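You operate a simulated robot arm through the tools that you are given. There is no shell and no other tool. Be economical: measure what you need, move in short steps, check, and stop when the job is done.

You run a simulated two-armed robot. Do the job below in one go: nothing can be reset, and whatever is moved stays where it is left.

Task
Open the third drawer from the top of the middle unit, take the yellow roll from the third middle drawer space from the top and put it on the bench top beside the booth, then shut the drawer. Pick up the grey-cap flask from the wall bench near the doors with one hand, pass it to the other hand and put it on the low shelf under the middle wall bench. Stack the small brown box labelled "rings" from the wall bench near the doors on top of the small brown box that says "liners". Fetch the yellow-cap flask and stand it on the bench top beside the booth. Put one of the white crucibles from the corner wall bench on the bench facing the dryer. Open the top drawer of the middle unit, put the blue boat in the top middle drawer space, then shut the drawer. Put the yellow boat on top of the tall white roll on the bench facing the dryer. Fetch the white flat tin and set it on top of the orange box on the middle wall bench. Take the clear flask from the bench top beside the dryer and leave it on the fourth shelf from the bottom of the corner bay. Open the red flap. Do these in any order. Set down upright: grey-cap flask, yellow-cap flask, clear flask.

It is judged by the outcome, as a careful person would: the job done as asked, and still so three seconds after it is handed in. It fails if anything else is knocked over, pushed out of place, dropped, spilled or broken. A push-on lid holds only when it is set on centred and level and pressed home; a screw cap is set on level and turned clockwise until tight.

Robot
Two 6-joint arms with two-finger parallel grippers on one trunk, on a base that drives. Base frame: it is fixed to the floor where the robot stands at the start and does not move with it; the origin is under the middle of the robot, x ahead of it, y to its left, z up. Lengths are in mm, angles in degrees, forces in N, time in s.
The left shoulder is at the start at [60, 187, 897], the right one opposite. With the tool pointing down near the work surface each hand reaches from about 100 to 380 mm from the robot's upright axis, wherever it stands, measured 20 degrees to its own side. Places, roughly: bench facing the dryer [-1100, -1500, 800]; bench top beside the booth [1000, 1000, 800]; blue boat (7x4x2 cm) [-3100, 900, 900]; clear flask (8x8x10 cm) [100, 600, 800]; fourth shelf of the corner bay [2000, -3400, 1300]; grey-cap flask [-750, 4250, 1000]; low shelf under the middle wall bench [-2200, 2400, 200]; orange box [-2000, 2500, 1000]; red flap [2200, 4600, 1500]; small brown box [-1250, 3750, 1000]; tall white roll (8x8x12 cm) [-1400, -1200, 900]; third drawer of the middle unit [900, 200, 300]; top drawer of the middle unit [900, 200, 600]; top middle drawer space [900, 200, 600]; white crucible (5x5x4 cm) [-2900, 1300, 900]; white crucible (5x5x5 cm) [-2700, 1400, 900]; white crucible (5x5x7 cm) [-2900, 1400, 900]; white flat tin (11x11x6 cm) [-3300, 600, 900]; yellow boat (7x4x2 cm) [-3300, 1000, 900]; yellow roll (7x7x3 cm) [700, 200, 300]; yellow-cap flask (15x7x25 cm) [-1400, 3600, 900]. Payload 1.57 kg a hand.
Tool frame (each hand has its own): the origin (TCP) lies between the finger pads and is the grasp point; the fingertips stand 30 mm ahead of it; z points along the fingers, y is the line along which they close. Largest opening 110 mm; finger width 24, thickness 12; the body of the gripper, 48 by 112 mm, starts 78 mm behind the TCP.
Orientation is told as [roll, pitch, yaw] about the base's x, y, z axes, in that order, counted from this pose: with the fingers straight down and closing along the base's y, the tool's x points along the base's -x, its y along +y and its z along -z.

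Tools
- The arms move only by the tool move_arm. It takes "left_steps", "right_steps" or both (then of equal length, played together; a hand with none holds still); each is a list of rows, each a list of 7 numbers: the turn, a rotation vector about the tool's x, y, z in degrees, then the shift along the tool's x, y, z in mm, then the gripper command, from -1 (fully open) to 1 (shut), values between in proportion. In form: [[ax, ay, az, dx, dy, dz, claw], ...]. A call has 1 to 8 rows; each row shifts and turns the commanded pose from where the row before left it, along the tool's axes as they then stand. Rows are played at 5 a second. More than 50 mm and 8.6 degrees between two rows, or a gripper value outside its range, and nothing of the call is played. Where a pose cannot be reached the arm comes as near as it can. A force on the tool above 40 N (or 10 N above the force at the start of the call, whichever is more), or a blocked arm, ends the call early, and 0.2 s more pass. Each finger travels about 153 mm/s and halts on what it meets, pressing with about 42 N; the grip force reading is that of the motor and also rises with nothing between the fingers. The clock runs only during rows and for 0.2 s after the last one: add rows that do not move to give the fingers time. The reply holds the time, the measured pose of the TCP, the force on the tool along the base axes, the opening and the grip force, in the units named above and with some noise, with the torque about the TCP (base axes, N m) and any sound that the robot's microphone picked up.
- Cameras (640 x 400 px; columns grow to the right, rows downward): "scene" is now at [4.3, 32.3, 1430.4]; the picture's right is [0.43, -0.90, -0.00], its down [-0.74, -0.36, -0.56] and it looks along [0.51, 0.24, -0.83] (base axes); focal length 253 px, centre (320, 200). "left" rides on the left gripper at [70, -16, -141] in its tool frame; the picture's right is [0.23, 0.97, 0.00], its down [-0.86, 0.20, -0.48] and it looks along [-0.47, 0.11, 0.88] (tool axes); focal length 222 px, centre (320, 200). "right" rides on the right gripper at [70, 16, -141] in its tool frame; the picture's right is [-0.23, 0.97, 0.00], its down [-0.86, -0.20, -0.48] and it looks along [-0.47, -0.11, 0.88] (tool axes); focal length 222 px, centre (320, 200).
- capture(camera): a new picture of that camera. The clock stands still meanwhile.
- move_column(by): slides the trunk up (or, below 0, down) by that many mm; the arms and the scene camera ride with it, the base frame stays. It gives what a move gives, with no picture.
- steer(legs): drives the robot by 1 to 6 legs, each [ahead, left, turn to the left] in mm, mm and degrees, along the robot's own axes; the way and the turn of a leg run together, so that a leg with both is an arc; at most 1500 mm and 180 degrees a leg. The arms and the cameras ride along, it lands a little off, and it stops where it bumps. It gives what a move gives.
- head_to(pan, tilt): turns the head with the scene camera to pan (to the left, within 86 degrees either way) and tilt (down, from -29 to 69), counted from straight ahead of the robot. It gives what a move gives.
- locate(camera, pixels): for up to 12 pixels [column, row] of the newest picture of that camera ("zoom" is the newest enlarged one), the place [x, y, z] in the base frame of the surface seen there, good to about 3 mm. The clock stands still meanwhile.
- inspect(camera, box): a new picture of the part [left, top, right, bottom] of that camera's present view, enlarged. The clock stands still meanwhile.
- finish_job(): hands the job in; it is judged then, once.

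Keep the steps short. Do not move on a guess: measure, check each grasp and each placing, and mend mistakes. In all there are 378 turns and 352 pictures (those below and enlarged ones count). Leave the grippers open and the arms clear of the work at the hand-in unless told otherwise, and finish with a single line.

The tools are called as a command line: name --argument value ..., lists and objects as JSON in quotes. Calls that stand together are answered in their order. move_arm: Moves the arms, as the interface text tells. Its arguments: {"type":"object","properties":{"left_steps":{"type":"array","items":{"type":"array","items":{"type":"number"}}},"right_steps":{"type":"array","items":{"type":"array","items":{"type":"number"}}}},"required":[]} The other tools are called the same way: move_column (by) slides the trunk up or down; steer (legs) drives the base; head_to (pan, tilt) turns the head that bears the scene camera; capture (camera) takes a picture; locate (camera, pixels) gives the place of the surface under pixels of a picture; inspect (camera, box) takes an enlarged picture of a part of a camera's view; finish_job () hands the job in.

At the start:

```text
time_s: 0.0
left_position: [416.4, 118.8, 1079.1]
left_tcp_rot: [0.0, -0.1, -0.1]
left_ft_force: [-0.3, -0.6, 1.1]
left_moment: [0.02, -0.04, 0.0]
left_gripper_width: 109.7
left_finger_force: 0.1
right_position: [479.7, -240.3, 1011.4]
right_tcp_rot: [-0.1, 0.0, 0.0]
right_ft_force: [-0.8, 0.0, 0.1]
right_moment: [0.01, -0.04, 0.03]
right_gripper_width: 110.0
right_finger_force: 0.0
trunk travel left (down, up): [-525.0, 465.0]
robot x, y, heading: [3.1, 0.7, -0.0]
head pan, tilt: [25.7, 55.7]
```

scene: 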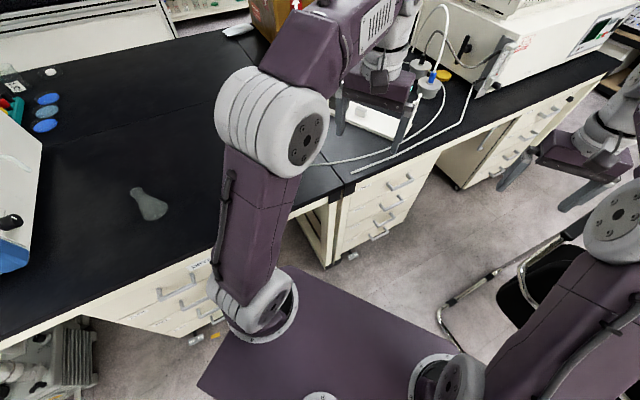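
right: 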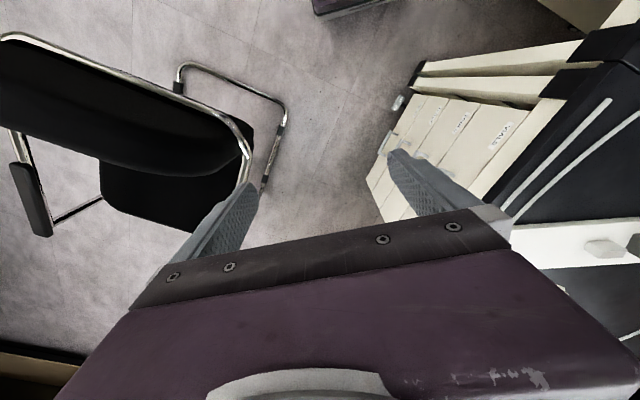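
left: 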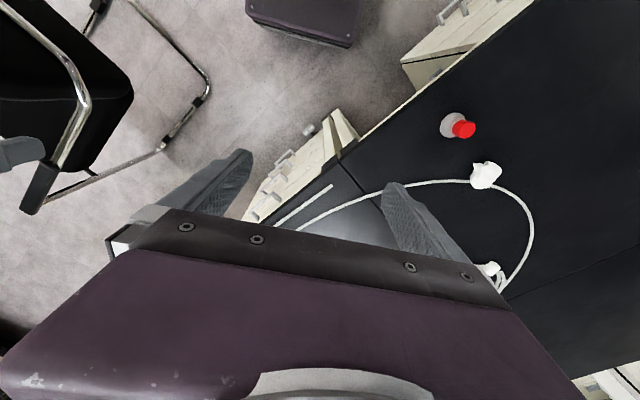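

I start by looking around with the head from the present place.

head_to --pan 0 --tilt 35

capture --camera "scene"

head_to --pan 70 --tilt 35

capture --camera "scene"

head_to --pan -70 --tilt 30

capture --camera "scene"

```text
time_s: 0.9
left_position: [417.0, 119.8, 1078.9]
left_tcp_rot: [0.0, 0.0, -0.1]
left_ft_force: [0.0, -0.1, 0.0]
left_moment: [-0.01, 0.04, 0.0]
left_gripper_width: 110.3
left_finger_force: 0.1
right_position: [478.0, -241.1, 1010.4]
right_tcp_rot: [0.0, 0.0, -0.1]
right_ft_force: [0.2, 0.1, 0.3]
right_moment: [-0.02, 0.01, -0.05]
right_gripper_width: 109.8
right_finger_force: 0.2
trunk travel left (down, up): [-525.0, 465.0]
robot x, y, heading: [-0.1, -1.6, 0.2]
head pan, tilt: [0.0, 35.0]
```

```text
348 pictures are left
```

scene: 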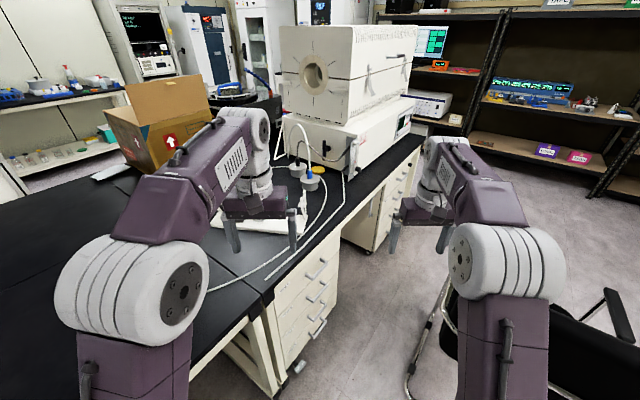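

```text
time_s: 2.3
left_position: [416.7, 119.0, 1079.9]
left_tcp_rot: [0.0, -0.1, 0.0]
left_ft_force: [0.0, -0.2, -0.1]
left_moment: [0.02, -0.02, -0.02]
left_gripper_width: 110.1
left_finger_force: 0.0
right_position: [479.0, -241.4, 1009.7]
right_tcp_rot: [0.0, 0.0, 0.0]
right_ft_force: [0.2, 0.7, -0.6]
right_moment: [0.0, 0.01, 0.0]
right_gripper_width: 110.1
right_finger_force: 0.2
trunk travel left (down, up): [-525.0, 465.0]
robot x, y, heading: [-0.2, 2.1, -0.2]
head pan, tilt: [70.0, 35.0]
```

```text
347 pictures are left
```

scene: 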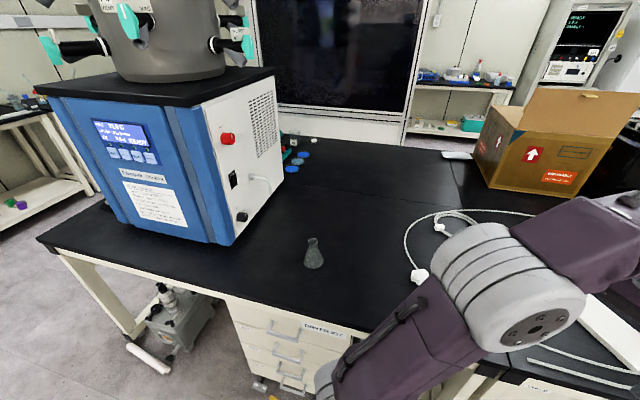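

```text
time_s: 4.5
left_position: [417.7, 118.4, 1079.7]
left_tcp_rot: [0.1, 0.0, 0.0]
left_ft_force: [0.2, -0.6, 0.3]
left_moment: [0.0, 0.0, 0.01]
left_gripper_width: 110.0
left_finger_force: 0.1
right_position: [478.1, -240.7, 1010.7]
right_tcp_rot: [0.1, 0.1, 0.0]
right_ft_force: [0.1, 0.2, 0.6]
right_moment: [0.01, -0.02, 0.01]
right_gripper_width: 110.0
right_finger_force: 0.1
trunk travel left (down, up): [-525.0, 465.0]
robot x, y, heading: [1.3, 0.1, -0.1]
head pan, tilt: [-70.0, 30.0]
```

```text
346 pictures are left
```

scene: 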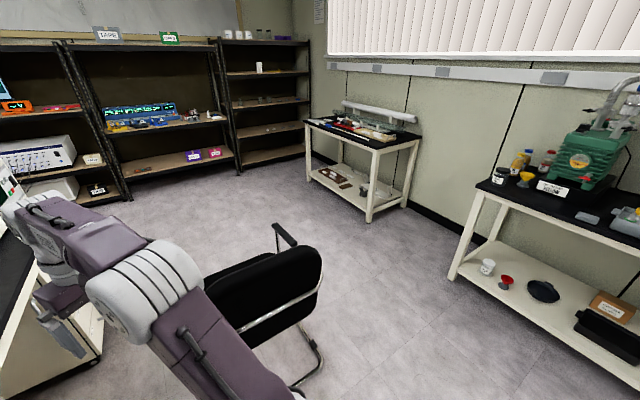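

locate --camera "scene" --pixels '[[260, 70], [262, 100], [258, 130], [255, 165], [270, 45], [290, 300], [250, 240], [400, 300], [360, 218], [460, 275], [130, 230], [480, 190]]'

head_to --pan 30 --tilt 60

capture --camera "scene"

```text
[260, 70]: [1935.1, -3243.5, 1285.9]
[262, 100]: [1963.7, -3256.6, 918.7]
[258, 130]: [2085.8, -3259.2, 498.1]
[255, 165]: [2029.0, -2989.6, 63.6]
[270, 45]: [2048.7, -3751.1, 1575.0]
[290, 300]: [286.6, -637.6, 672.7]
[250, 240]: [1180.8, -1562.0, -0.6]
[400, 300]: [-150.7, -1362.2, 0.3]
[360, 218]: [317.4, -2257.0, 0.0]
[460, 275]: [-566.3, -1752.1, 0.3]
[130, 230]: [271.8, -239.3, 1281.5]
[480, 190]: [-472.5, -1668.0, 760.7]
```

```text
time_s: 6.3
left_position: [415.9, 118.4, 1079.2]
left_tcp_rot: [0.1, 0.0, 0.0]
left_ft_force: [-0.9, -0.5, -0.4]
left_moment: [0.01, 0.02, -0.04]
left_gripper_width: 110.1
left_finger_force: 0.1
right_position: [479.0, -242.0, 1009.6]
right_tcp_rot: [0.0, 0.0, 0.0]
right_ft_force: [0.2, -0.2, 0.8]
right_moment: [0.0, -0.01, 0.04]
right_gripper_width: 110.1
right_finger_force: 0.0
trunk travel left (down, up): [-525.0, 465.0]
robot x, y, heading: [3.1, 1.5, 0.0]
head pan, tilt: [30.0, 60.0]
```

```text
345 pictures are left
```

scene: 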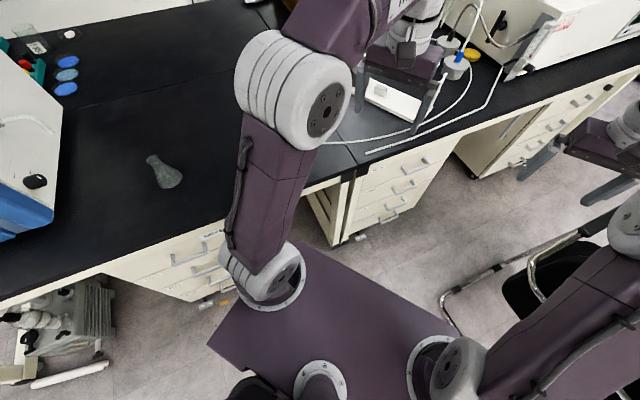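

locate --camera "scene" --pixels '[[162, 170], [172, 186], [20, 303], [210, 228], [430, 148], [600, 72], [395, 190], [355, 238], [350, 175], [190, 258], [375, 300], [225, 343]]'

inspect --camera "scene" --box '[300, 130, 460, 250]'

```text
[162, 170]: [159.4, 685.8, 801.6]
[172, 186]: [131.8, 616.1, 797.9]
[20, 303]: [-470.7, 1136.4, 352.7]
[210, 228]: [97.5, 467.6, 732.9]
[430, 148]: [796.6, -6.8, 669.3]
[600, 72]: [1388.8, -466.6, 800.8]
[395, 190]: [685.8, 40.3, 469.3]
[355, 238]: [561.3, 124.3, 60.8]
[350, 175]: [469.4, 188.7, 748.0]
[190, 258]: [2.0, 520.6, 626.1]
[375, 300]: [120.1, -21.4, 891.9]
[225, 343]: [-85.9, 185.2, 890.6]
```

```text
3.33 times, centred on (380, 190) of scene
```

zoom: 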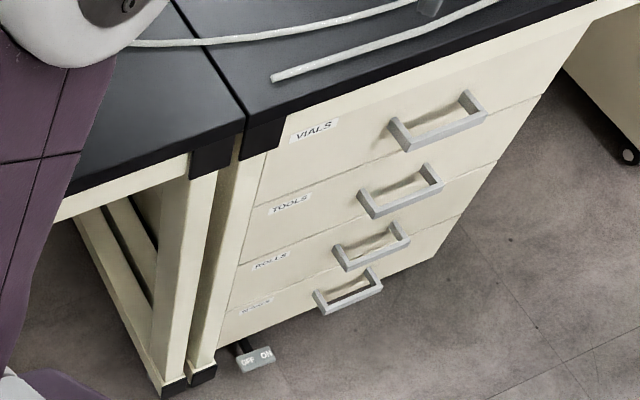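

locate --camera "zoom" --pixels '[[409, 148], [444, 135], [478, 115], [373, 214], [437, 190], [346, 268], [374, 256], [404, 240], [322, 310], [376, 286], [315, 128], [300, 185]]'

inspect --camera "scene" --box '[180, 230, 300, 320]'

```text
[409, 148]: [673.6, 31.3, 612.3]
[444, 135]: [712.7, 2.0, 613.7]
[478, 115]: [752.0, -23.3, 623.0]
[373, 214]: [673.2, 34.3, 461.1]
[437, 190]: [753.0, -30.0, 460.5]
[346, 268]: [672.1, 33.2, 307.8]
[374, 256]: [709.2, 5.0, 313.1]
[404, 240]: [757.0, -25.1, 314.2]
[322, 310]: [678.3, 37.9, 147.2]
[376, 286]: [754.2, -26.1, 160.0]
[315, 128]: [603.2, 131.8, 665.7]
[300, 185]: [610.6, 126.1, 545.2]
```

```text
4.44 times, centred on (240, 275) of scene
```

zoom: 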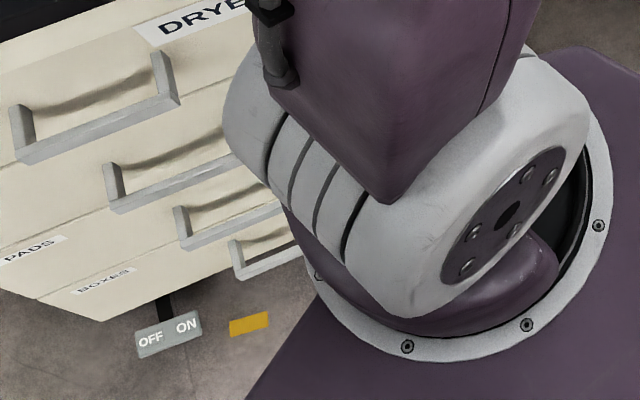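

head_to --pan 0 --tilt 69

capture --camera "scene"

head_to --pan 80 --tilt 69

capture --camera "scene"

```text
time_s: 7.2
left_position: [416.9, 118.6, 1078.5]
left_tcp_rot: [-0.1, 0.0, 0.0]
left_ft_force: [-0.4, -0.1, -0.6]
left_moment: [-0.01, -0.03, 0.01]
left_gripper_width: 110.0
left_finger_force: 0.1
right_position: [479.2, -240.3, 1010.5]
right_tcp_rot: [0.0, 0.0, 0.0]
right_ft_force: [0.4, -1.1, 0.4]
right_moment: [-0.04, 0.01, 0.01]
right_gripper_width: 110.0
right_finger_force: 0.1
trunk travel left (down, up): [-525.0, 465.0]
robot x, y, heading: [-1.3, 3.8, -0.1]
head pan, tilt: [0.0, 68.8]
```

```text
342 pictures are left
```

scene: 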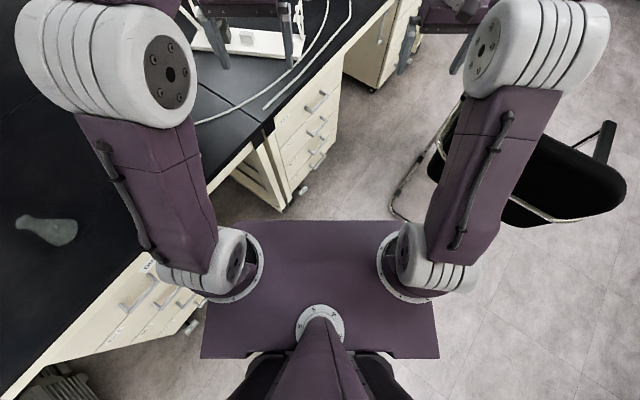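

```text
time_s: 8.8
left_position: [415.6, 119.3, 1079.7]
left_tcp_rot: [0.0, -0.1, 0.0]
left_ft_force: [-0.1, -0.1, -0.1]
left_moment: [0.01, 0.02, 0.0]
left_gripper_width: 110.0
left_finger_force: 0.0
right_position: [479.1, -239.9, 1009.6]
right_tcp_rot: [0.0, -0.1, 0.0]
right_ft_force: [-0.4, 0.7, 0.7]
right_moment: [-0.02, -0.02, 0.0]
right_gripper_width: 110.0
right_finger_force: 0.0
trunk travel left (down, up): [-525.0, 465.0]
robot x, y, heading: [-0.6, 3.5, 0.1]
head pan, tilt: [80.0, 68.8]
```

```text
341 pictures are left
```

scene: 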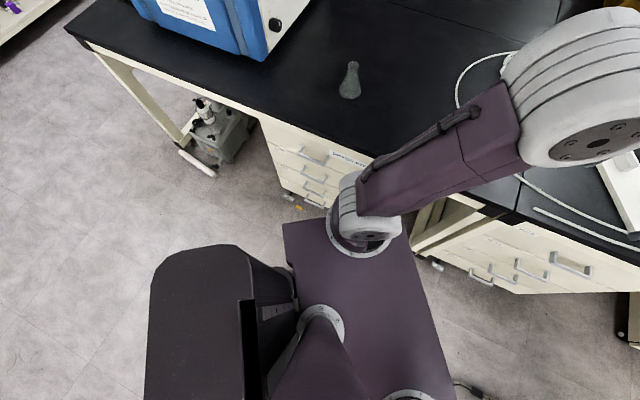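

locate --camera "scene" --pixels '[[285, 225], [398, 210], [455, 395], [230, 250], [150, 270], [349, 92], [347, 63], [270, 58], [68, 28], [260, 115], [150, 380], [300, 305]]'

capture --camera "left"

```text
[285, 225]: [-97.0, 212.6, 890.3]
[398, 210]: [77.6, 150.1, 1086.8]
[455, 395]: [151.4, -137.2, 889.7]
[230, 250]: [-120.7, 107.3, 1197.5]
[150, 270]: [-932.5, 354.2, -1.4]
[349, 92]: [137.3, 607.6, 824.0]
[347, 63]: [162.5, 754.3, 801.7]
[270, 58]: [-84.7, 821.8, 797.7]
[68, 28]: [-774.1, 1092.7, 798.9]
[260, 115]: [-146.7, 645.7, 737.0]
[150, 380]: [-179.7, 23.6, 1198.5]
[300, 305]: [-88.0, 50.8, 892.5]
```

```text
340 pictures are left
```

left: 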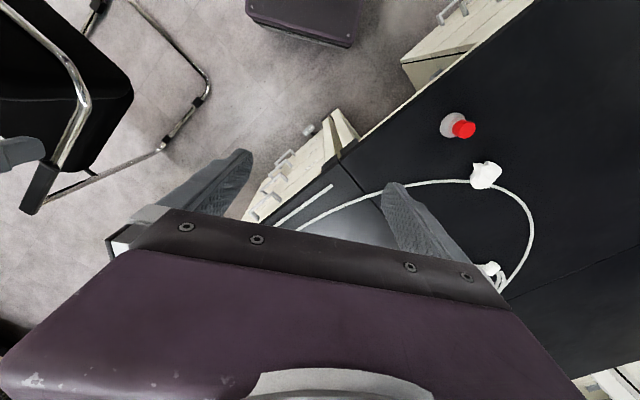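

locate --camera "left" --pixels '[[345, 46], [250, 18], [300, 32], [360, 5], [480, 190], [462, 128], [340, 158], [300, 170], [250, 160], [430, 200], [395, 195], [520, 215]]'

```text
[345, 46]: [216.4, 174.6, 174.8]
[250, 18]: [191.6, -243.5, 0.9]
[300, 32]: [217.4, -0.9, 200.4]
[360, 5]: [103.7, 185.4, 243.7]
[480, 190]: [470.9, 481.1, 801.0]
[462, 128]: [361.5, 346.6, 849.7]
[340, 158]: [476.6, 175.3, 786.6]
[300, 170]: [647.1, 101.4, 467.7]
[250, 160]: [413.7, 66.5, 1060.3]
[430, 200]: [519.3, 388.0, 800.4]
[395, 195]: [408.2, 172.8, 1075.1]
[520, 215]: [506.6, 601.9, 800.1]
```

Bench front edge runs at −35.8°, so I turn to face it squarely (heading 54.2°) and look at the flask.

steer --legs '[[0, 0, 54.2]]'

head_to --pan 20 --tilt 40

capture --camera "scene"

capture --camera "left"

```text
time_s: 11.7
left_position: [138.6, 410.4, 1079.8]
left_tcp_rot: [0.0, 0.0, 55.3]
left_ft_force: [-0.4, 0.0, 0.1]
left_moment: [0.0, 0.0, 0.06]
left_gripper_width: 110.2
left_finger_force: 0.0
right_position: [470.1, 256.9, 1010.2]
right_tcp_rot: [0.1, 0.1, 55.3]
right_ft_force: [0.4, -1.0, -0.4]
right_moment: [-0.03, 0.02, -0.02]
right_gripper_width: 110.0
right_finger_force: 0.0
trunk travel left (down, up): [-525.0, 465.0]
robot x, y, heading: [2.3, -2.6, 55.3]
head pan, tilt: [80.0, 68.8]
```

```text
time_s: 12.9
left_position: [139.2, 409.6, 1079.5]
left_tcp_rot: [0.0, -0.1, 55.4]
left_ft_force: [1.6, 1.3, 0.1]
left_moment: [0.0, 0.02, 0.03]
left_gripper_width: 110.0
left_finger_force: 0.1
right_position: [471.0, 256.9, 1010.0]
right_tcp_rot: [0.0, 0.0, 55.4]
right_ft_force: [-0.5, 0.1, 0.1]
right_moment: [-0.02, -0.04, 0.0]
right_gripper_width: 110.1
right_finger_force: 0.0
trunk travel left (down, up): [-525.0, 465.0]
robot x, y, heading: [1.1, 4.3, 55.3]
head pan, tilt: [20.0, 40.0]
```

```text
339 pictures are left
```

scene: 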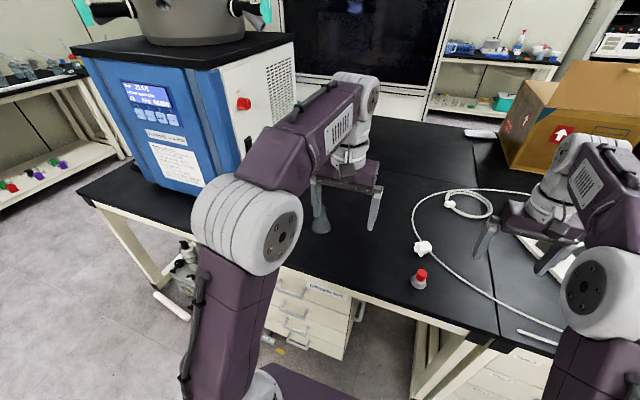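

```text
338 pictures are left
```

left: 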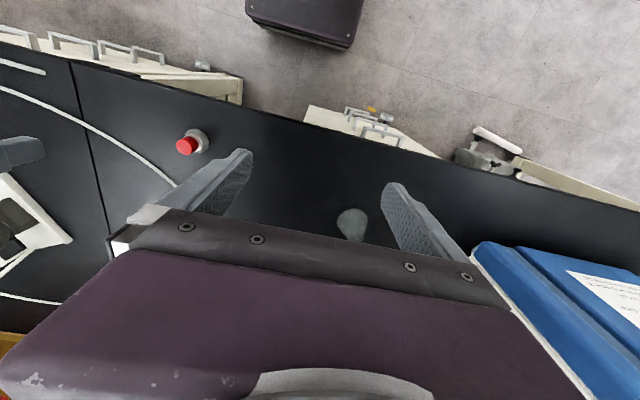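

inspect --camera "left" --box '[310, 190, 400, 250]'

inspect --camera "scene" --box '[280, 160, 400, 250]'

```text
6.67 times, centred on (355, 220) of left
```

zoom: 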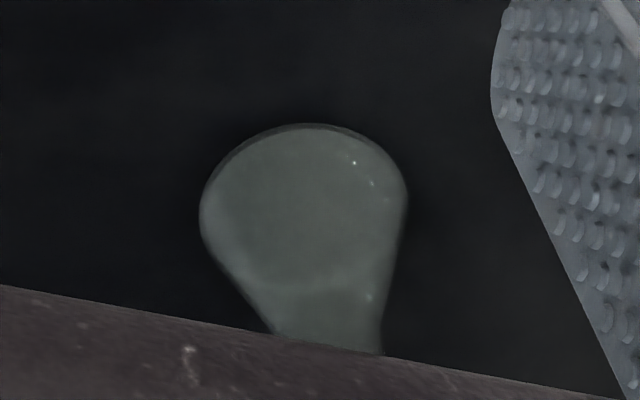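

```text
4.44 times, centred on (340, 205) of scene
```

zoom: 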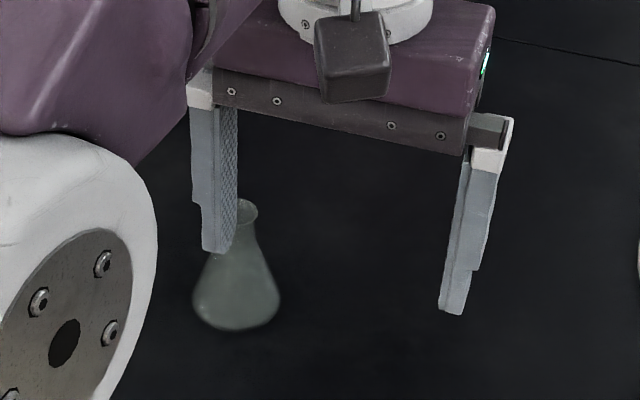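

locate --camera "zoom" --pixels '[[197, 302], [277, 302], [237, 329], [240, 300], [248, 205], [250, 230], [240, 205], [265, 265], [300, 300], [150, 100]]'

move_arm --left_steps '[[0, 0, 0, 40, 20, 0, -1], [0, 0, 0, 40, 30, 0, -1], [0, -8.5, 0, 0, 0, 0, -1], [0, -8.5, 0, 0, 0, 0, -1], [0, -8.5, 0, 0, 0, 0, -1], [0, -8.5, 0, 0, 0, 0, -1], [0, -8.5, 0, 0, 0, 0, -1], [0, -8.5, 0, 0, 0, 0, -1]]'

```text
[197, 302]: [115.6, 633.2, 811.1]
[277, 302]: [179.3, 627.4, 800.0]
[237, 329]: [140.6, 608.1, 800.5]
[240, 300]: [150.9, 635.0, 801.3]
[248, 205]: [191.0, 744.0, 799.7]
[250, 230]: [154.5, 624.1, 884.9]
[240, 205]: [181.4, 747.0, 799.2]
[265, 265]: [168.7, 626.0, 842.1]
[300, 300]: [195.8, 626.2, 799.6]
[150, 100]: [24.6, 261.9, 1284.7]
```

```text
time_s: 14.8
left_position: [122.8, 450.1, 1077.1]
left_tcp_rot: [0.0, -50.9, 55.3]
left_ft_force: [0.2, 0.2, 1.2]
left_moment: [0.0, -0.04, 0.01]
left_gripper_width: 110.0
left_finger_force: 0.1
left hand out of reach, approached as far as the arm can: row 5, 6, 7, 8
right_position: [470.1, 257.4, 1010.8]
right_tcp_rot: [0.0, 0.0, 55.4]
right_ft_force: [-0.4, -0.6, -0.6]
right_moment: [-0.03, 0.0, 0.02]
right_gripper_width: 110.3
right_finger_force: 0.2
trunk travel left (down, up): [-525.0, 465.0]
robot x, y, heading: [-1.5, -0.7, 55.4]
head pan, tilt: [20.0, 40.0]
```

move_arm --left_steps '[[0, 0, 0, 22.5, 15, 31, -1], [0, 0, 0, 22.5, 15, 31, -1], [0, 0, 0, 22.5, 15, 31, -1]]'

```text
time_s: 15.6
left_position: [100.4, 500.3, 967.0]
left_tcp_rot: [0.0, -51.0, 55.4]
left_ft_force: [0.3, 1.4, 0.4]
left_moment: [-0.03, -0.01, -0.01]
left_gripper_width: 110.0
left_finger_force: 0.0
right_position: [470.3, 258.2, 1009.5]
right_tcp_rot: [0.0, 0.1, 55.4]
right_ft_force: [0.0, 0.5, 0.1]
right_moment: [-0.05, -0.01, -0.01]
right_gripper_width: 109.7
right_finger_force: 0.1
trunk travel left (down, up): [-525.0, 465.0]
robot x, y, heading: [-3.6, -1.4, 55.4]
head pan, tilt: [20.0, 40.0]
```

move_arm --left_steps '[[0, 0, 0, 24.8, 15, 33, -1], [0, 0, 0, 24.8, 15, 33, -1]]'

capture --camera "left"

capture --camera "scene"

```text
time_s: 16.1
left_position: [88.6, 532.2, 885.7]
left_tcp_rot: [0.0, -51.1, 55.4]
left_ft_force: [0.3, -0.1, 0.2]
left_moment: [-0.03, 0.0, -0.02]
left_gripper_width: 110.2
left_finger_force: 0.0
right_position: [470.0, 257.7, 1009.6]
right_tcp_rot: [0.0, 0.0, 55.3]
right_ft_force: [-0.9, 0.2, 0.9]
right_moment: [0.02, 0.01, 0.0]
right_gripper_width: 110.2
right_finger_force: 0.0
trunk travel left (down, up): [-525.0, 465.0]
robot x, y, heading: [2.0, 0.8, 55.2]
head pan, tilt: [20.0, 40.0]
```

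```text
335 pictures are left
```

left: 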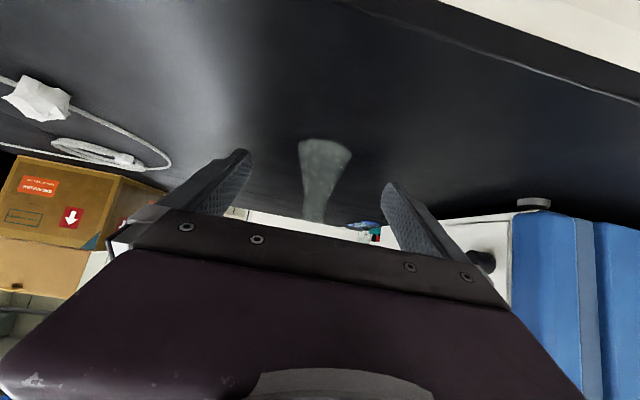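

```text
334 pictures are left
```

scene: 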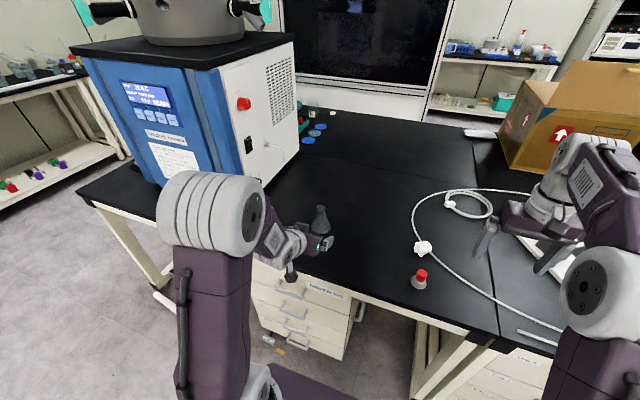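

move_arm --left_steps '[[0, 0, 0, -23, 1, 30, -1], [0, 0, 0, -23, 1, 30, -1], [0, 0, 0, -23, 1, 30, -1]]'

capture --camera "left"

inspect --camera "scene" --box '[260, 180, 380, 270]'

```text
time_s: 16.9
left_position: [153.1, 627.3, 882.2]
left_tcp_rot: [0.1, -50.9, 55.4]
left_ft_force: [-0.1, 0.6, -0.7]
left_moment: [-0.03, -0.02, 0.0]
left_gripper_width: 109.8
left_finger_force: 0.0
right_position: [470.1, 257.0, 1008.8]
right_tcp_rot: [0.0, 0.1, 55.3]
right_ft_force: [-0.1, 0.7, 0.0]
right_moment: [-0.04, 0.01, 0.01]
right_gripper_width: 110.0
right_finger_force: 0.1
trunk travel left (down, up): [-525.0, 465.0]
robot x, y, heading: [-4.3, -0.2, 55.4]
head pan, tilt: [20.0, 40.0]
```

```text
333 pictures are left
```

left: 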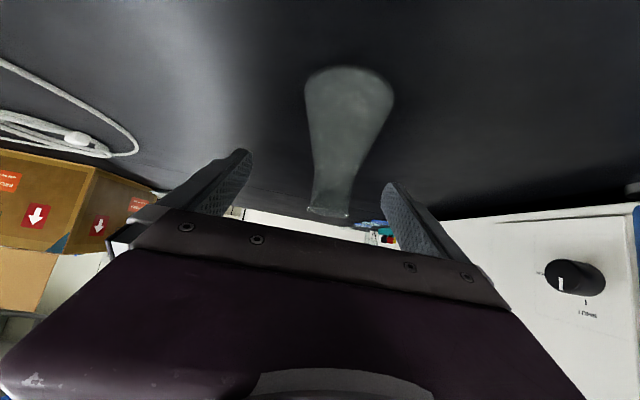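

```text
4.44 times, centred on (320, 225) of scene
```

zoom: 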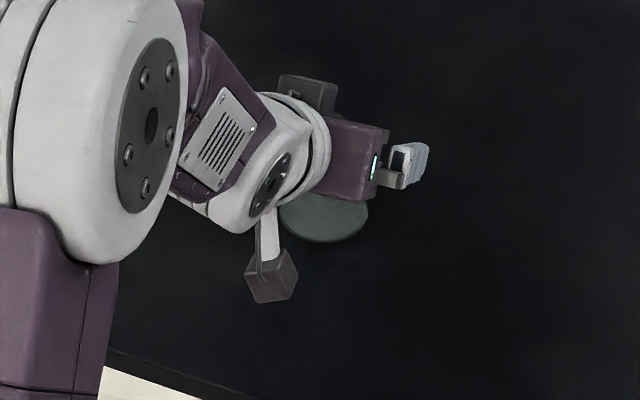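

locate --camera "left" --pixels '[[330, 195], [332, 180], [340, 150], [345, 100], [312, 205], [328, 212]]'

```text
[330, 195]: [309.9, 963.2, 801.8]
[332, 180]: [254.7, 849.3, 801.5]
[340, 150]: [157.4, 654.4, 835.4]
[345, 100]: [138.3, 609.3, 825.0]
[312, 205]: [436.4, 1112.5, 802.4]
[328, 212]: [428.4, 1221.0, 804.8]
```

move_arm --left_steps '[[0, 0, 0, -5, 8, 4, -1], [0, 0, 0, 0, 0, 0, -0.2], [0, 0, 0, 0, 0, 0, 0.3], [0, 0, 0, 0, 0, 0, 1], [0, 0, 0, 0, 0, 0, 1]]'

capture --camera "left"

```text
time_s: 18.1
left_position: [149.0, 637.0, 885.9]
left_tcp_rot: [0.0, -51.0, 55.4]
left_ft_force: [-0.5, 0.1, 0.6]
left_moment: [0.0, 0.01, -0.02]
left_gripper_width: 30.4
left_finger_force: 40.1
right_position: [470.9, 257.1, 1009.6]
right_tcp_rot: [0.0, 0.0, 55.5]
right_ft_force: [-0.2, 0.2, 0.2]
right_moment: [0.0, -0.02, -0.01]
right_gripper_width: 110.1
right_finger_force: 0.1
trunk travel left (down, up): [-525.0, 465.0]
robot x, y, heading: [2.1, -0.2, 55.1]
head pan, tilt: [20.0, 40.0]
```

```text
331 pictures are left
```

left: 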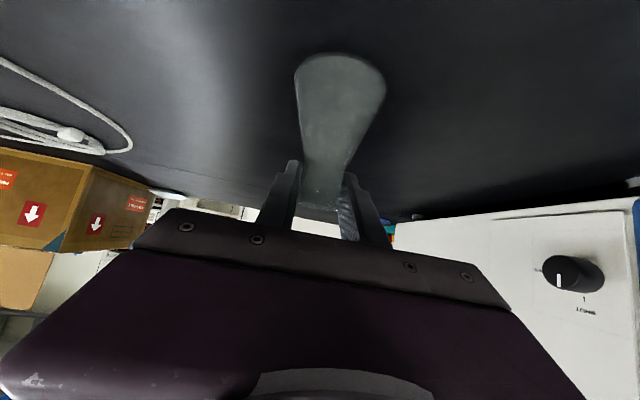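

move_arm --left_steps '[[0, 0, 0, -15.5, 0, -12.6, 1], [0, 0, 0, -31, 0, -25, 1], [0, 0, 0, -31, 0, -25, 1], [0, 0, 0, 0, 0, -45, 1], [0, 0, 0, 0, 0, -45, 1]]'

capture --camera "left"

head_to --pan -86 --tilt 25

capture --camera "scene"

```text
time_s: 19.4
left_position: [107.7, 577.7, 1041.0]
left_tcp_rot: [0.1, -51.0, 55.2]
left_ft_force: [0.2, 0.4, -0.1]
left_moment: [0.0, 0.01, -0.02]
left_gripper_width: 0.2
left_finger_force: 21.6
right_position: [470.0, 256.1, 1010.0]
right_tcp_rot: [-0.1, -0.1, 55.4]
right_ft_force: [1.1, -0.3, -0.3]
right_moment: [0.0, -0.01, 0.04]
right_gripper_width: 109.8
right_finger_force: 0.0
trunk travel left (down, up): [-525.0, 465.0]
robot x, y, heading: [1.6, -2.7, 55.5]
head pan, tilt: [20.0, 40.0]
```

```text
330 pictures are left
```

left: 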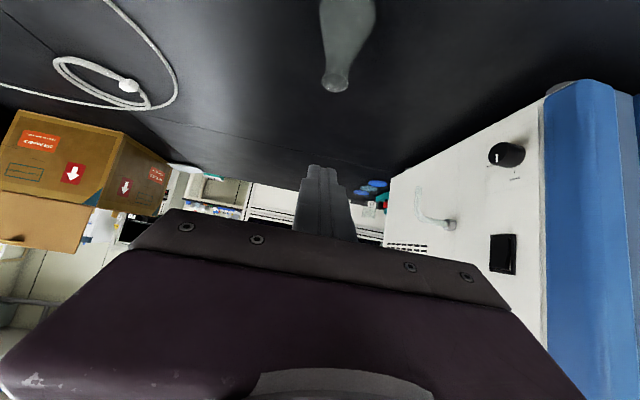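

```text
time_s: 21.2
left_position: [110.2, 580.1, 1041.5]
left_tcp_rot: [0.0, -50.9, 55.4]
left_ft_force: [0.4, 0.5, -0.1]
left_moment: [0.01, -0.01, 0.0]
left_gripper_width: 0.1
left_finger_force: 20.6
right_position: [469.9, 257.7, 1010.5]
right_tcp_rot: [0.0, 0.0, 55.5]
right_ft_force: [1.3, -0.1, -0.5]
right_moment: [0.03, 0.02, 0.02]
right_gripper_width: 110.1
right_finger_force: 0.1
trunk travel left (down, up): [-525.0, 465.0]
robot x, y, heading: [0.1, 2.9, 55.3]
head pan, tilt: [-85.9, 25.0]
```

```text
329 pictures are left
```

scene: 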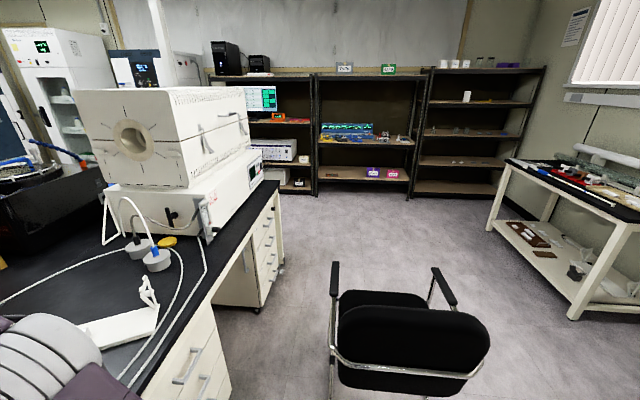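

The flask slipped out (width 0) but still stands. I'll tilt the hand fully horizontal to hold only the straight neck.

move_arm --left_steps '[[0, -7.8, 0, 0, 0, 0, -1], [0, -7.8, 0, 0, 0, 0, -1], [0, -7.8, 0, 0, 0, 0, -1], [0, -7.8, 0, 0, 0, 0, -1], [0, -7.8, 0, 0, 0, 0, -1], [0, 0, 0, 0, 0, -25, -1]]'

head_to --pan 20 --tilt 40

```text
time_s: 22.6
left_position: [109.1, 547.0, 1047.8]
left_tcp_rot: [-11.4, -77.1, 62.7]
left_ft_force: [-0.1, -1.0, 0.4]
left_moment: [-0.02, -0.01, 0.01]
left_gripper_width: 110.1
left_finger_force: 0.1
left hand out of reach, approached as far as the arm can: row 1, 2, 3
right_position: [470.0, 256.3, 1010.2]
right_tcp_rot: [0.0, 0.0, 55.4]
right_ft_force: [0.4, -0.9, -0.9]
right_moment: [0.03, -0.03, 0.0]
right_gripper_width: 109.8
right_finger_force: 0.1
trunk travel left (down, up): [-525.0, 465.0]
robot x, y, heading: [-1.7, -4.3, 55.4]
head pan, tilt: [-85.9, 25.0]
```

```text
time_s: 24.4
left_position: [110.0, 549.1, 1046.7]
left_tcp_rot: [-11.4, -76.9, 62.6]
left_ft_force: [0.7, 0.0, 0.3]
left_moment: [0.02, 0.01, 0.0]
left_gripper_width: 109.8
left_finger_force: 0.1
right_position: [470.4, 257.0, 1009.8]
right_tcp_rot: [0.1, 0.0, 55.4]
right_ft_force: [0.2, -0.6, 0.3]
right_moment: [-0.01, 0.04, -0.03]
right_gripper_width: 109.9
right_finger_force: 0.1
trunk travel left (down, up): [-525.0, 465.0]
robot x, y, heading: [-1.9, 0.5, 55.4]
head pan, tilt: [20.0, 40.0]
```

move_arm --left_steps '[[0, 0, 2.6, 39, 6.5, 9, -1], [0, 0, 0, 39, 6.5, 9, -1], [0, 0, 0, 39, 6.5, 9, -1], [0, 0, 0, 39, 6.5, 9, -1]]'

capture --camera "left"

inspect --camera "scene" --box '[260, 180, 380, 270]'

```text
time_s: 25.4
left_position: [117.0, 598.7, 968.4]
left_tcp_rot: [-0.2, -76.3, 51.1]
left_ft_force: [0.3, 0.3, 0.2]
left_moment: [-0.04, -0.03, 0.0]
left_gripper_width: 110.0
left_finger_force: 0.2
left hand out of reach, approached as far as the arm can: row 2, 3, 4
right_position: [470.9, 257.9, 1009.7]
right_tcp_rot: [0.0, 0.1, 55.3]
right_ft_force: [-0.3, 0.7, -0.1]
right_moment: [-0.02, 0.01, -0.02]
right_gripper_width: 110.2
right_finger_force: 0.1
trunk travel left (down, up): [-525.0, 465.0]
robot x, y, heading: [1.0, 1.5, 55.4]
head pan, tilt: [20.0, 40.0]
```

```text
328 pictures are left
```

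left: 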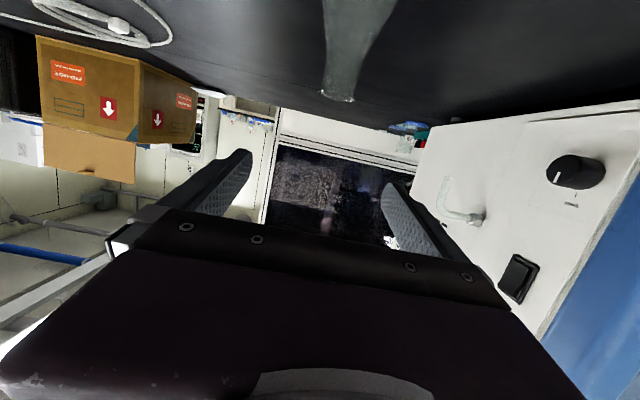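

```text
4.44 times, centred on (320, 225) of scene
```

zoom: 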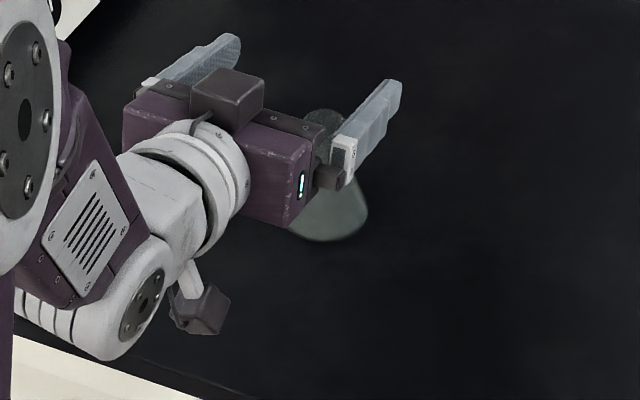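

Lower via column instead: back up 80, lower the trunk, re-approach.

steer --legs '[[-90, 0, 0]]'

move_column --by -84

capture --camera "left"

```text
time_s: 26.5
left_position: [62.1, 521.8, 969.4]
left_tcp_rot: [0.1, -76.4, 51.1]
left_ft_force: [-0.4, -0.6, 0.2]
left_moment: [-0.02, -0.01, 0.02]
left_gripper_width: 110.2
left_finger_force: 0.1
right_position: [416.9, 181.1, 1011.6]
right_tcp_rot: [0.0, 0.0, 55.5]
right_ft_force: [0.1, -0.2, -0.3]
right_moment: [0.03, -0.02, 0.01]
right_gripper_width: 109.8
right_finger_force: 0.0
trunk travel left (down, up): [-525.0, 465.0]
robot x, y, heading: [-55.7, -74.6, 55.6]
head pan, tilt: [20.0, 40.0]
```

```text
time_s: 27.7
left_position: [63.8, 521.4, 885.6]
left_tcp_rot: [0.1, -76.3, 51.1]
left_ft_force: [0.5, 0.4, 0.2]
left_moment: [-0.02, 0.01, 0.0]
left_gripper_width: 109.9
left_finger_force: 0.0
right_position: [418.9, 181.6, 926.0]
right_tcp_rot: [0.0, 0.1, 55.5]
right_ft_force: [-0.7, 0.6, -0.1]
right_moment: [0.0, 0.0, 0.01]
right_gripper_width: 110.1
right_finger_force: 0.0
trunk travel left (down, up): [-441.0, 549.0]
robot x, y, heading: [-57.0, -78.1, 55.4]
head pan, tilt: [20.0, 40.0]
```

```text
326 pictures are left
```

left: 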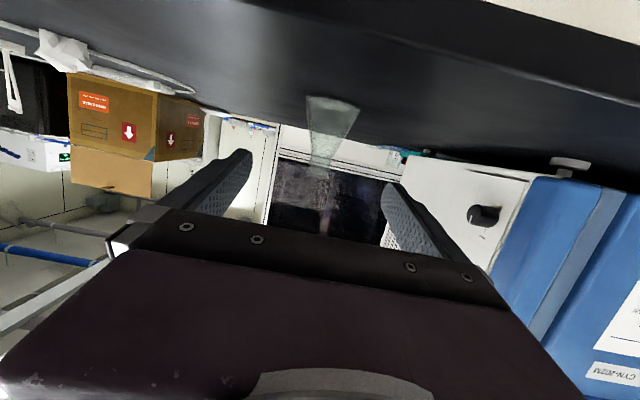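

inspect --camera "left" --box '[260, 80, 380, 200]'

```text
3.33 times, centred on (320, 140) of left
```

zoom: 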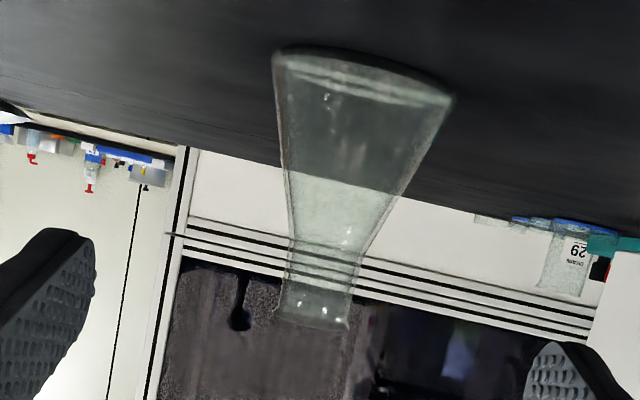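

move_arm --left_steps '[[0, 0, 0, -7, 2, 35.4, -1], [0, 0, 0, -7, 2, 35.4, -1], [0, 0, 0, -7, 2, 35.4, -1]]'

inspect --camera "left" --box '[240, 40, 420, 230]'

```text
time_s: 28.5
left_position: [127.6, 610.1, 881.4]
left_tcp_rot: [-0.1, -76.3, 51.0]
left_ft_force: [-0.9, -0.5, 0.2]
left_moment: [-0.01, -0.01, 0.01]
left_gripper_width: 110.3
left_finger_force: 0.1
right_position: [417.5, 182.9, 925.4]
right_tcp_rot: [0.0, 0.1, 55.5]
right_ft_force: [0.3, -0.8, 0.2]
right_moment: [0.0, 0.05, -0.03]
right_gripper_width: 110.0
right_finger_force: 0.1
trunk travel left (down, up): [-441.0, 549.0]
robot x, y, heading: [-50.0, -79.0, 55.6]
head pan, tilt: [20.0, 40.0]
```

```text
2.11 times, centred on (330, 135) of left
```

zoom: 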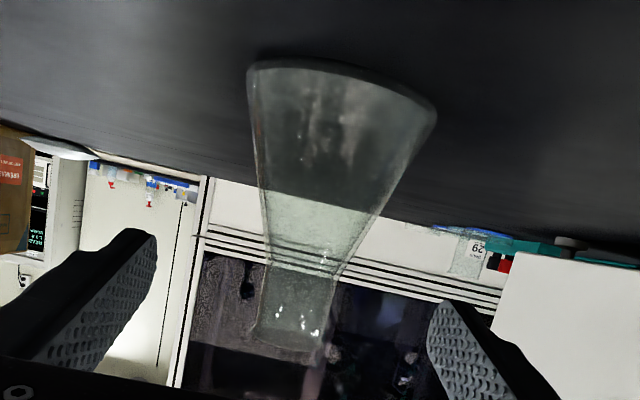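

move_arm --left_steps '[[0, 0, 0, -7, 0, 34, -1], [0, 0, 0, 0, 0, 0, -0.2], [0, 0, 0, 0, 0, 0, 0.3], [0, 0, 0, 0, 0, 0, 1], [0, 0, 0, 0, 0, 0, 1], [0, 0, 0, -10, 0, -2.4, 1]]'

capture --camera "left"

```text
time_s: 29.9
left_position: [146.3, 636.7, 888.4]
left_tcp_rot: [0.0, -76.2, 51.0]
left_ft_force: [0.6, -1.1, -0.7]
left_moment: [-0.02, 0.0, -0.01]
left_gripper_width: 30.2
left_finger_force: 39.6
right_position: [417.6, 182.2, 925.0]
right_tcp_rot: [0.1, 0.0, 55.5]
right_ft_force: [-0.3, -1.0, -0.4]
right_moment: [0.03, -0.01, 0.0]
right_gripper_width: 110.0
right_finger_force: 0.1
trunk travel left (down, up): [-441.0, 549.0]
robot x, y, heading: [-55.8, -76.9, 55.7]
head pan, tilt: [20.0, 40.0]
```

```text
323 pictures are left
```

left: 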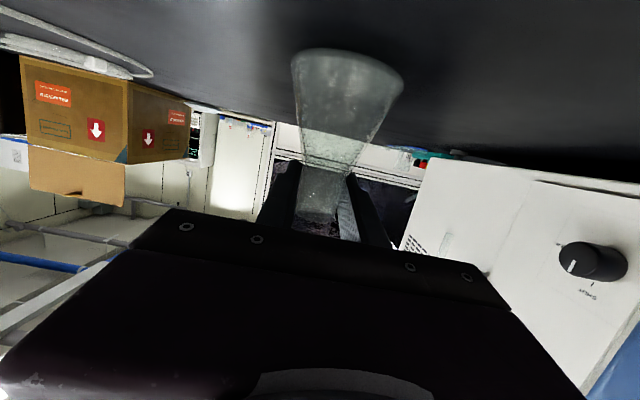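

move_column --by 80

capture --camera "left"

```text
time_s: 31.1
left_position: [147.9, 636.8, 968.7]
left_tcp_rot: [0.0, -76.3, 51.1]
left_ft_force: [0.3, 0.3, -0.7]
left_moment: [-0.01, -0.01, -0.02]
left_gripper_width: 30.2
left_finger_force: 39.7
right_position: [417.6, 182.8, 1006.1]
right_tcp_rot: [0.0, 0.0, 55.5]
right_ft_force: [-0.2, 0.3, 0.8]
right_moment: [0.0, 0.01, -0.01]
right_gripper_width: 109.8
right_finger_force: 0.1
trunk travel left (down, up): [-521.0, 469.0]
robot x, y, heading: [-50.8, -79.5, 55.5]
head pan, tilt: [20.0, 40.0]
```

```text
322 pictures are left
```

left: 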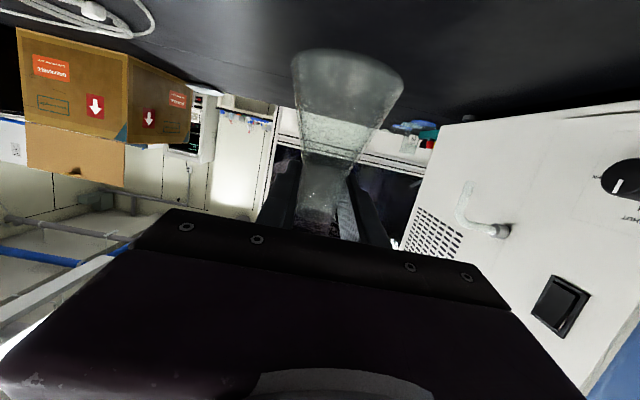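

steer --legs '[[-250, 0, 0], [0, 0, -90]]'

head_to --pan -20 --tilt 25

capture --camera "scene"

```text
time_s: 36.8
left_position: [515.9, -492.3, 969.7]
left_tcp_rot: [0.1, -76.4, -39.6]
left_ft_force: [0.8, 0.1, -0.1]
left_moment: [-0.03, -0.02, 0.0]
left_gripper_width: 30.4
left_finger_force: 39.0
right_position: [58.0, -755.2, 1004.8]
right_tcp_rot: [0.0, 0.0, -35.3]
right_ft_force: [0.3, -0.6, 0.1]
right_moment: [0.01, 0.03, -0.01]
right_gripper_width: 110.4
right_finger_force: 0.0
trunk travel left (down, up): [-521.0, 469.0]
robot x, y, heading: [-190.3, -280.8, -35.3]
head pan, tilt: [20.0, 40.0]
```

```text
time_s: 37.8
left_position: [517.2, -492.2, 969.1]
left_tcp_rot: [0.0, -76.4, -39.6]
left_ft_force: [0.4, 0.1, -0.9]
left_moment: [0.02, 0.02, 0.0]
left_gripper_width: 30.4
left_finger_force: 39.6
right_position: [59.0, -757.2, 1006.1]
right_tcp_rot: [-0.1, 0.0, -35.3]
right_ft_force: [0.0, -0.5, -1.1]
right_moment: [-0.02, 0.0, 0.02]
right_gripper_width: 110.0
right_finger_force: 0.0
trunk travel left (down, up): [-521.0, 469.0]
robot x, y, heading: [-192.4, -283.4, -35.3]
head pan, tilt: [-20.0, 25.0]
```

```text
321 pictures are left
```

scene: 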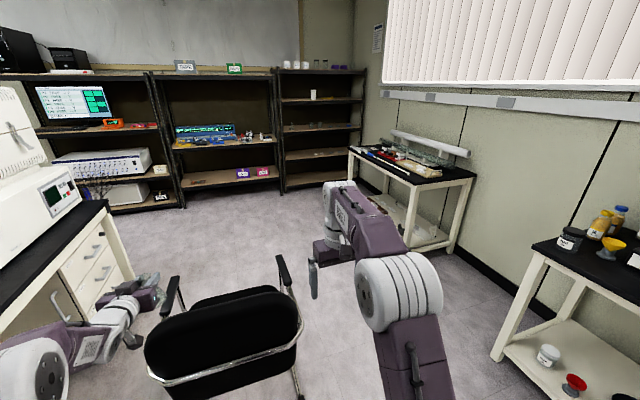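

locate --camera "scene" --pixels '[[170, 320], [290, 300], [280, 258], [168, 280], [220, 300], [298, 395], [325, 98], [325, 128], [318, 155], [315, 182], [320, 72], [430, 248]]'

inspect --camera "scene" --box '[260, 50, 380, 200]'

```text
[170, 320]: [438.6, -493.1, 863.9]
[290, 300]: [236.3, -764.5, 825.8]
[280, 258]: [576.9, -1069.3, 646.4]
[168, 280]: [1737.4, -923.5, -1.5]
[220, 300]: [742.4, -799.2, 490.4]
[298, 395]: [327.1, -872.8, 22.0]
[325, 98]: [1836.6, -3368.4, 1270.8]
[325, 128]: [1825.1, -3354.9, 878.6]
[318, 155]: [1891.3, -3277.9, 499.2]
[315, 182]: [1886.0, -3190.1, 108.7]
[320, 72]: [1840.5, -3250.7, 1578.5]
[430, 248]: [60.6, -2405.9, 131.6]
```

```text
2.67 times, centred on (320, 125) of scene
```

zoom: 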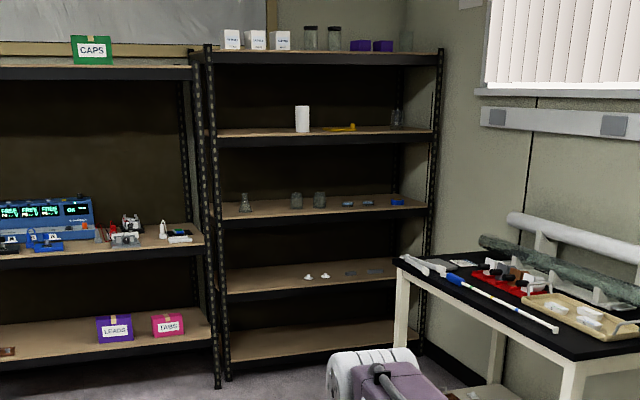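

locate --camera "zoom" --pixels '[[225, 142], [430, 137], [225, 62], [435, 56], [303, 128], [340, 128], [398, 122], [260, 132], [240, 210], [222, 375], [445, 260], [600, 350]]'

```text
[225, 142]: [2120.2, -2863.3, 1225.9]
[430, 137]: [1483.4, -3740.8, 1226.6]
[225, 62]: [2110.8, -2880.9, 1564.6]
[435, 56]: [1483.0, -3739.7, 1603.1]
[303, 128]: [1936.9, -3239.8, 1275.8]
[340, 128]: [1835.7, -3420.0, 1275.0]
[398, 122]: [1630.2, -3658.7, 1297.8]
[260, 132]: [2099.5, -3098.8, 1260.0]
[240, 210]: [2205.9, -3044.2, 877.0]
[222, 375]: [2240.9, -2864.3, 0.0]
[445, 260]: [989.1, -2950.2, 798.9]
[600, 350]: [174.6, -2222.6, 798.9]
```

move_column --by 200

capture --camera "scene"

```text
time_s: 40.0
left_position: [516.5, -492.6, 1169.0]
left_tcp_rot: [0.0, -76.3, -39.5]
left_ft_force: [1.1, 0.3, -0.7]
left_moment: [0.01, 0.0, -0.03]
left_gripper_width: 30.3
left_finger_force: 40.1
right_position: [58.2, -755.6, 1204.9]
right_tcp_rot: [0.0, 0.0, -35.2]
right_ft_force: [-0.1, 0.0, 1.0]
right_moment: [-0.03, -0.04, 0.01]
right_gripper_width: 110.0
right_finger_force: 0.1
trunk travel left (down, up): [-721.0, 269.0]
robot x, y, heading: [-194.6, -281.1, -35.0]
head pan, tilt: [-20.0, 25.0]
```

```text
319 pictures are left
```

scene: 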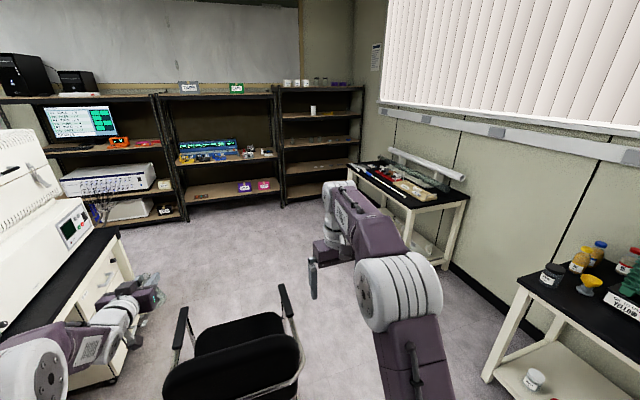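

locate --camera "scene" --pixels '[[350, 168], [405, 207], [432, 268], [468, 200], [520, 290], [485, 378], [282, 288], [178, 345], [170, 375], [298, 350], [230, 325], [200, 300]]'

```text
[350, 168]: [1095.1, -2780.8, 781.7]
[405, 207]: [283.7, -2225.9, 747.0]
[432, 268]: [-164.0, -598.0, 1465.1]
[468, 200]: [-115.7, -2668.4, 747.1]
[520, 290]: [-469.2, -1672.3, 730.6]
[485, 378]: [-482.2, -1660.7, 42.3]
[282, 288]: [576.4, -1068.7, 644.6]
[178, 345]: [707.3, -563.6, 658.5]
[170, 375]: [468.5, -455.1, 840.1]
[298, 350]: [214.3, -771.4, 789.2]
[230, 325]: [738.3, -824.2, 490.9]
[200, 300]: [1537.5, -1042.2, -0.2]
```

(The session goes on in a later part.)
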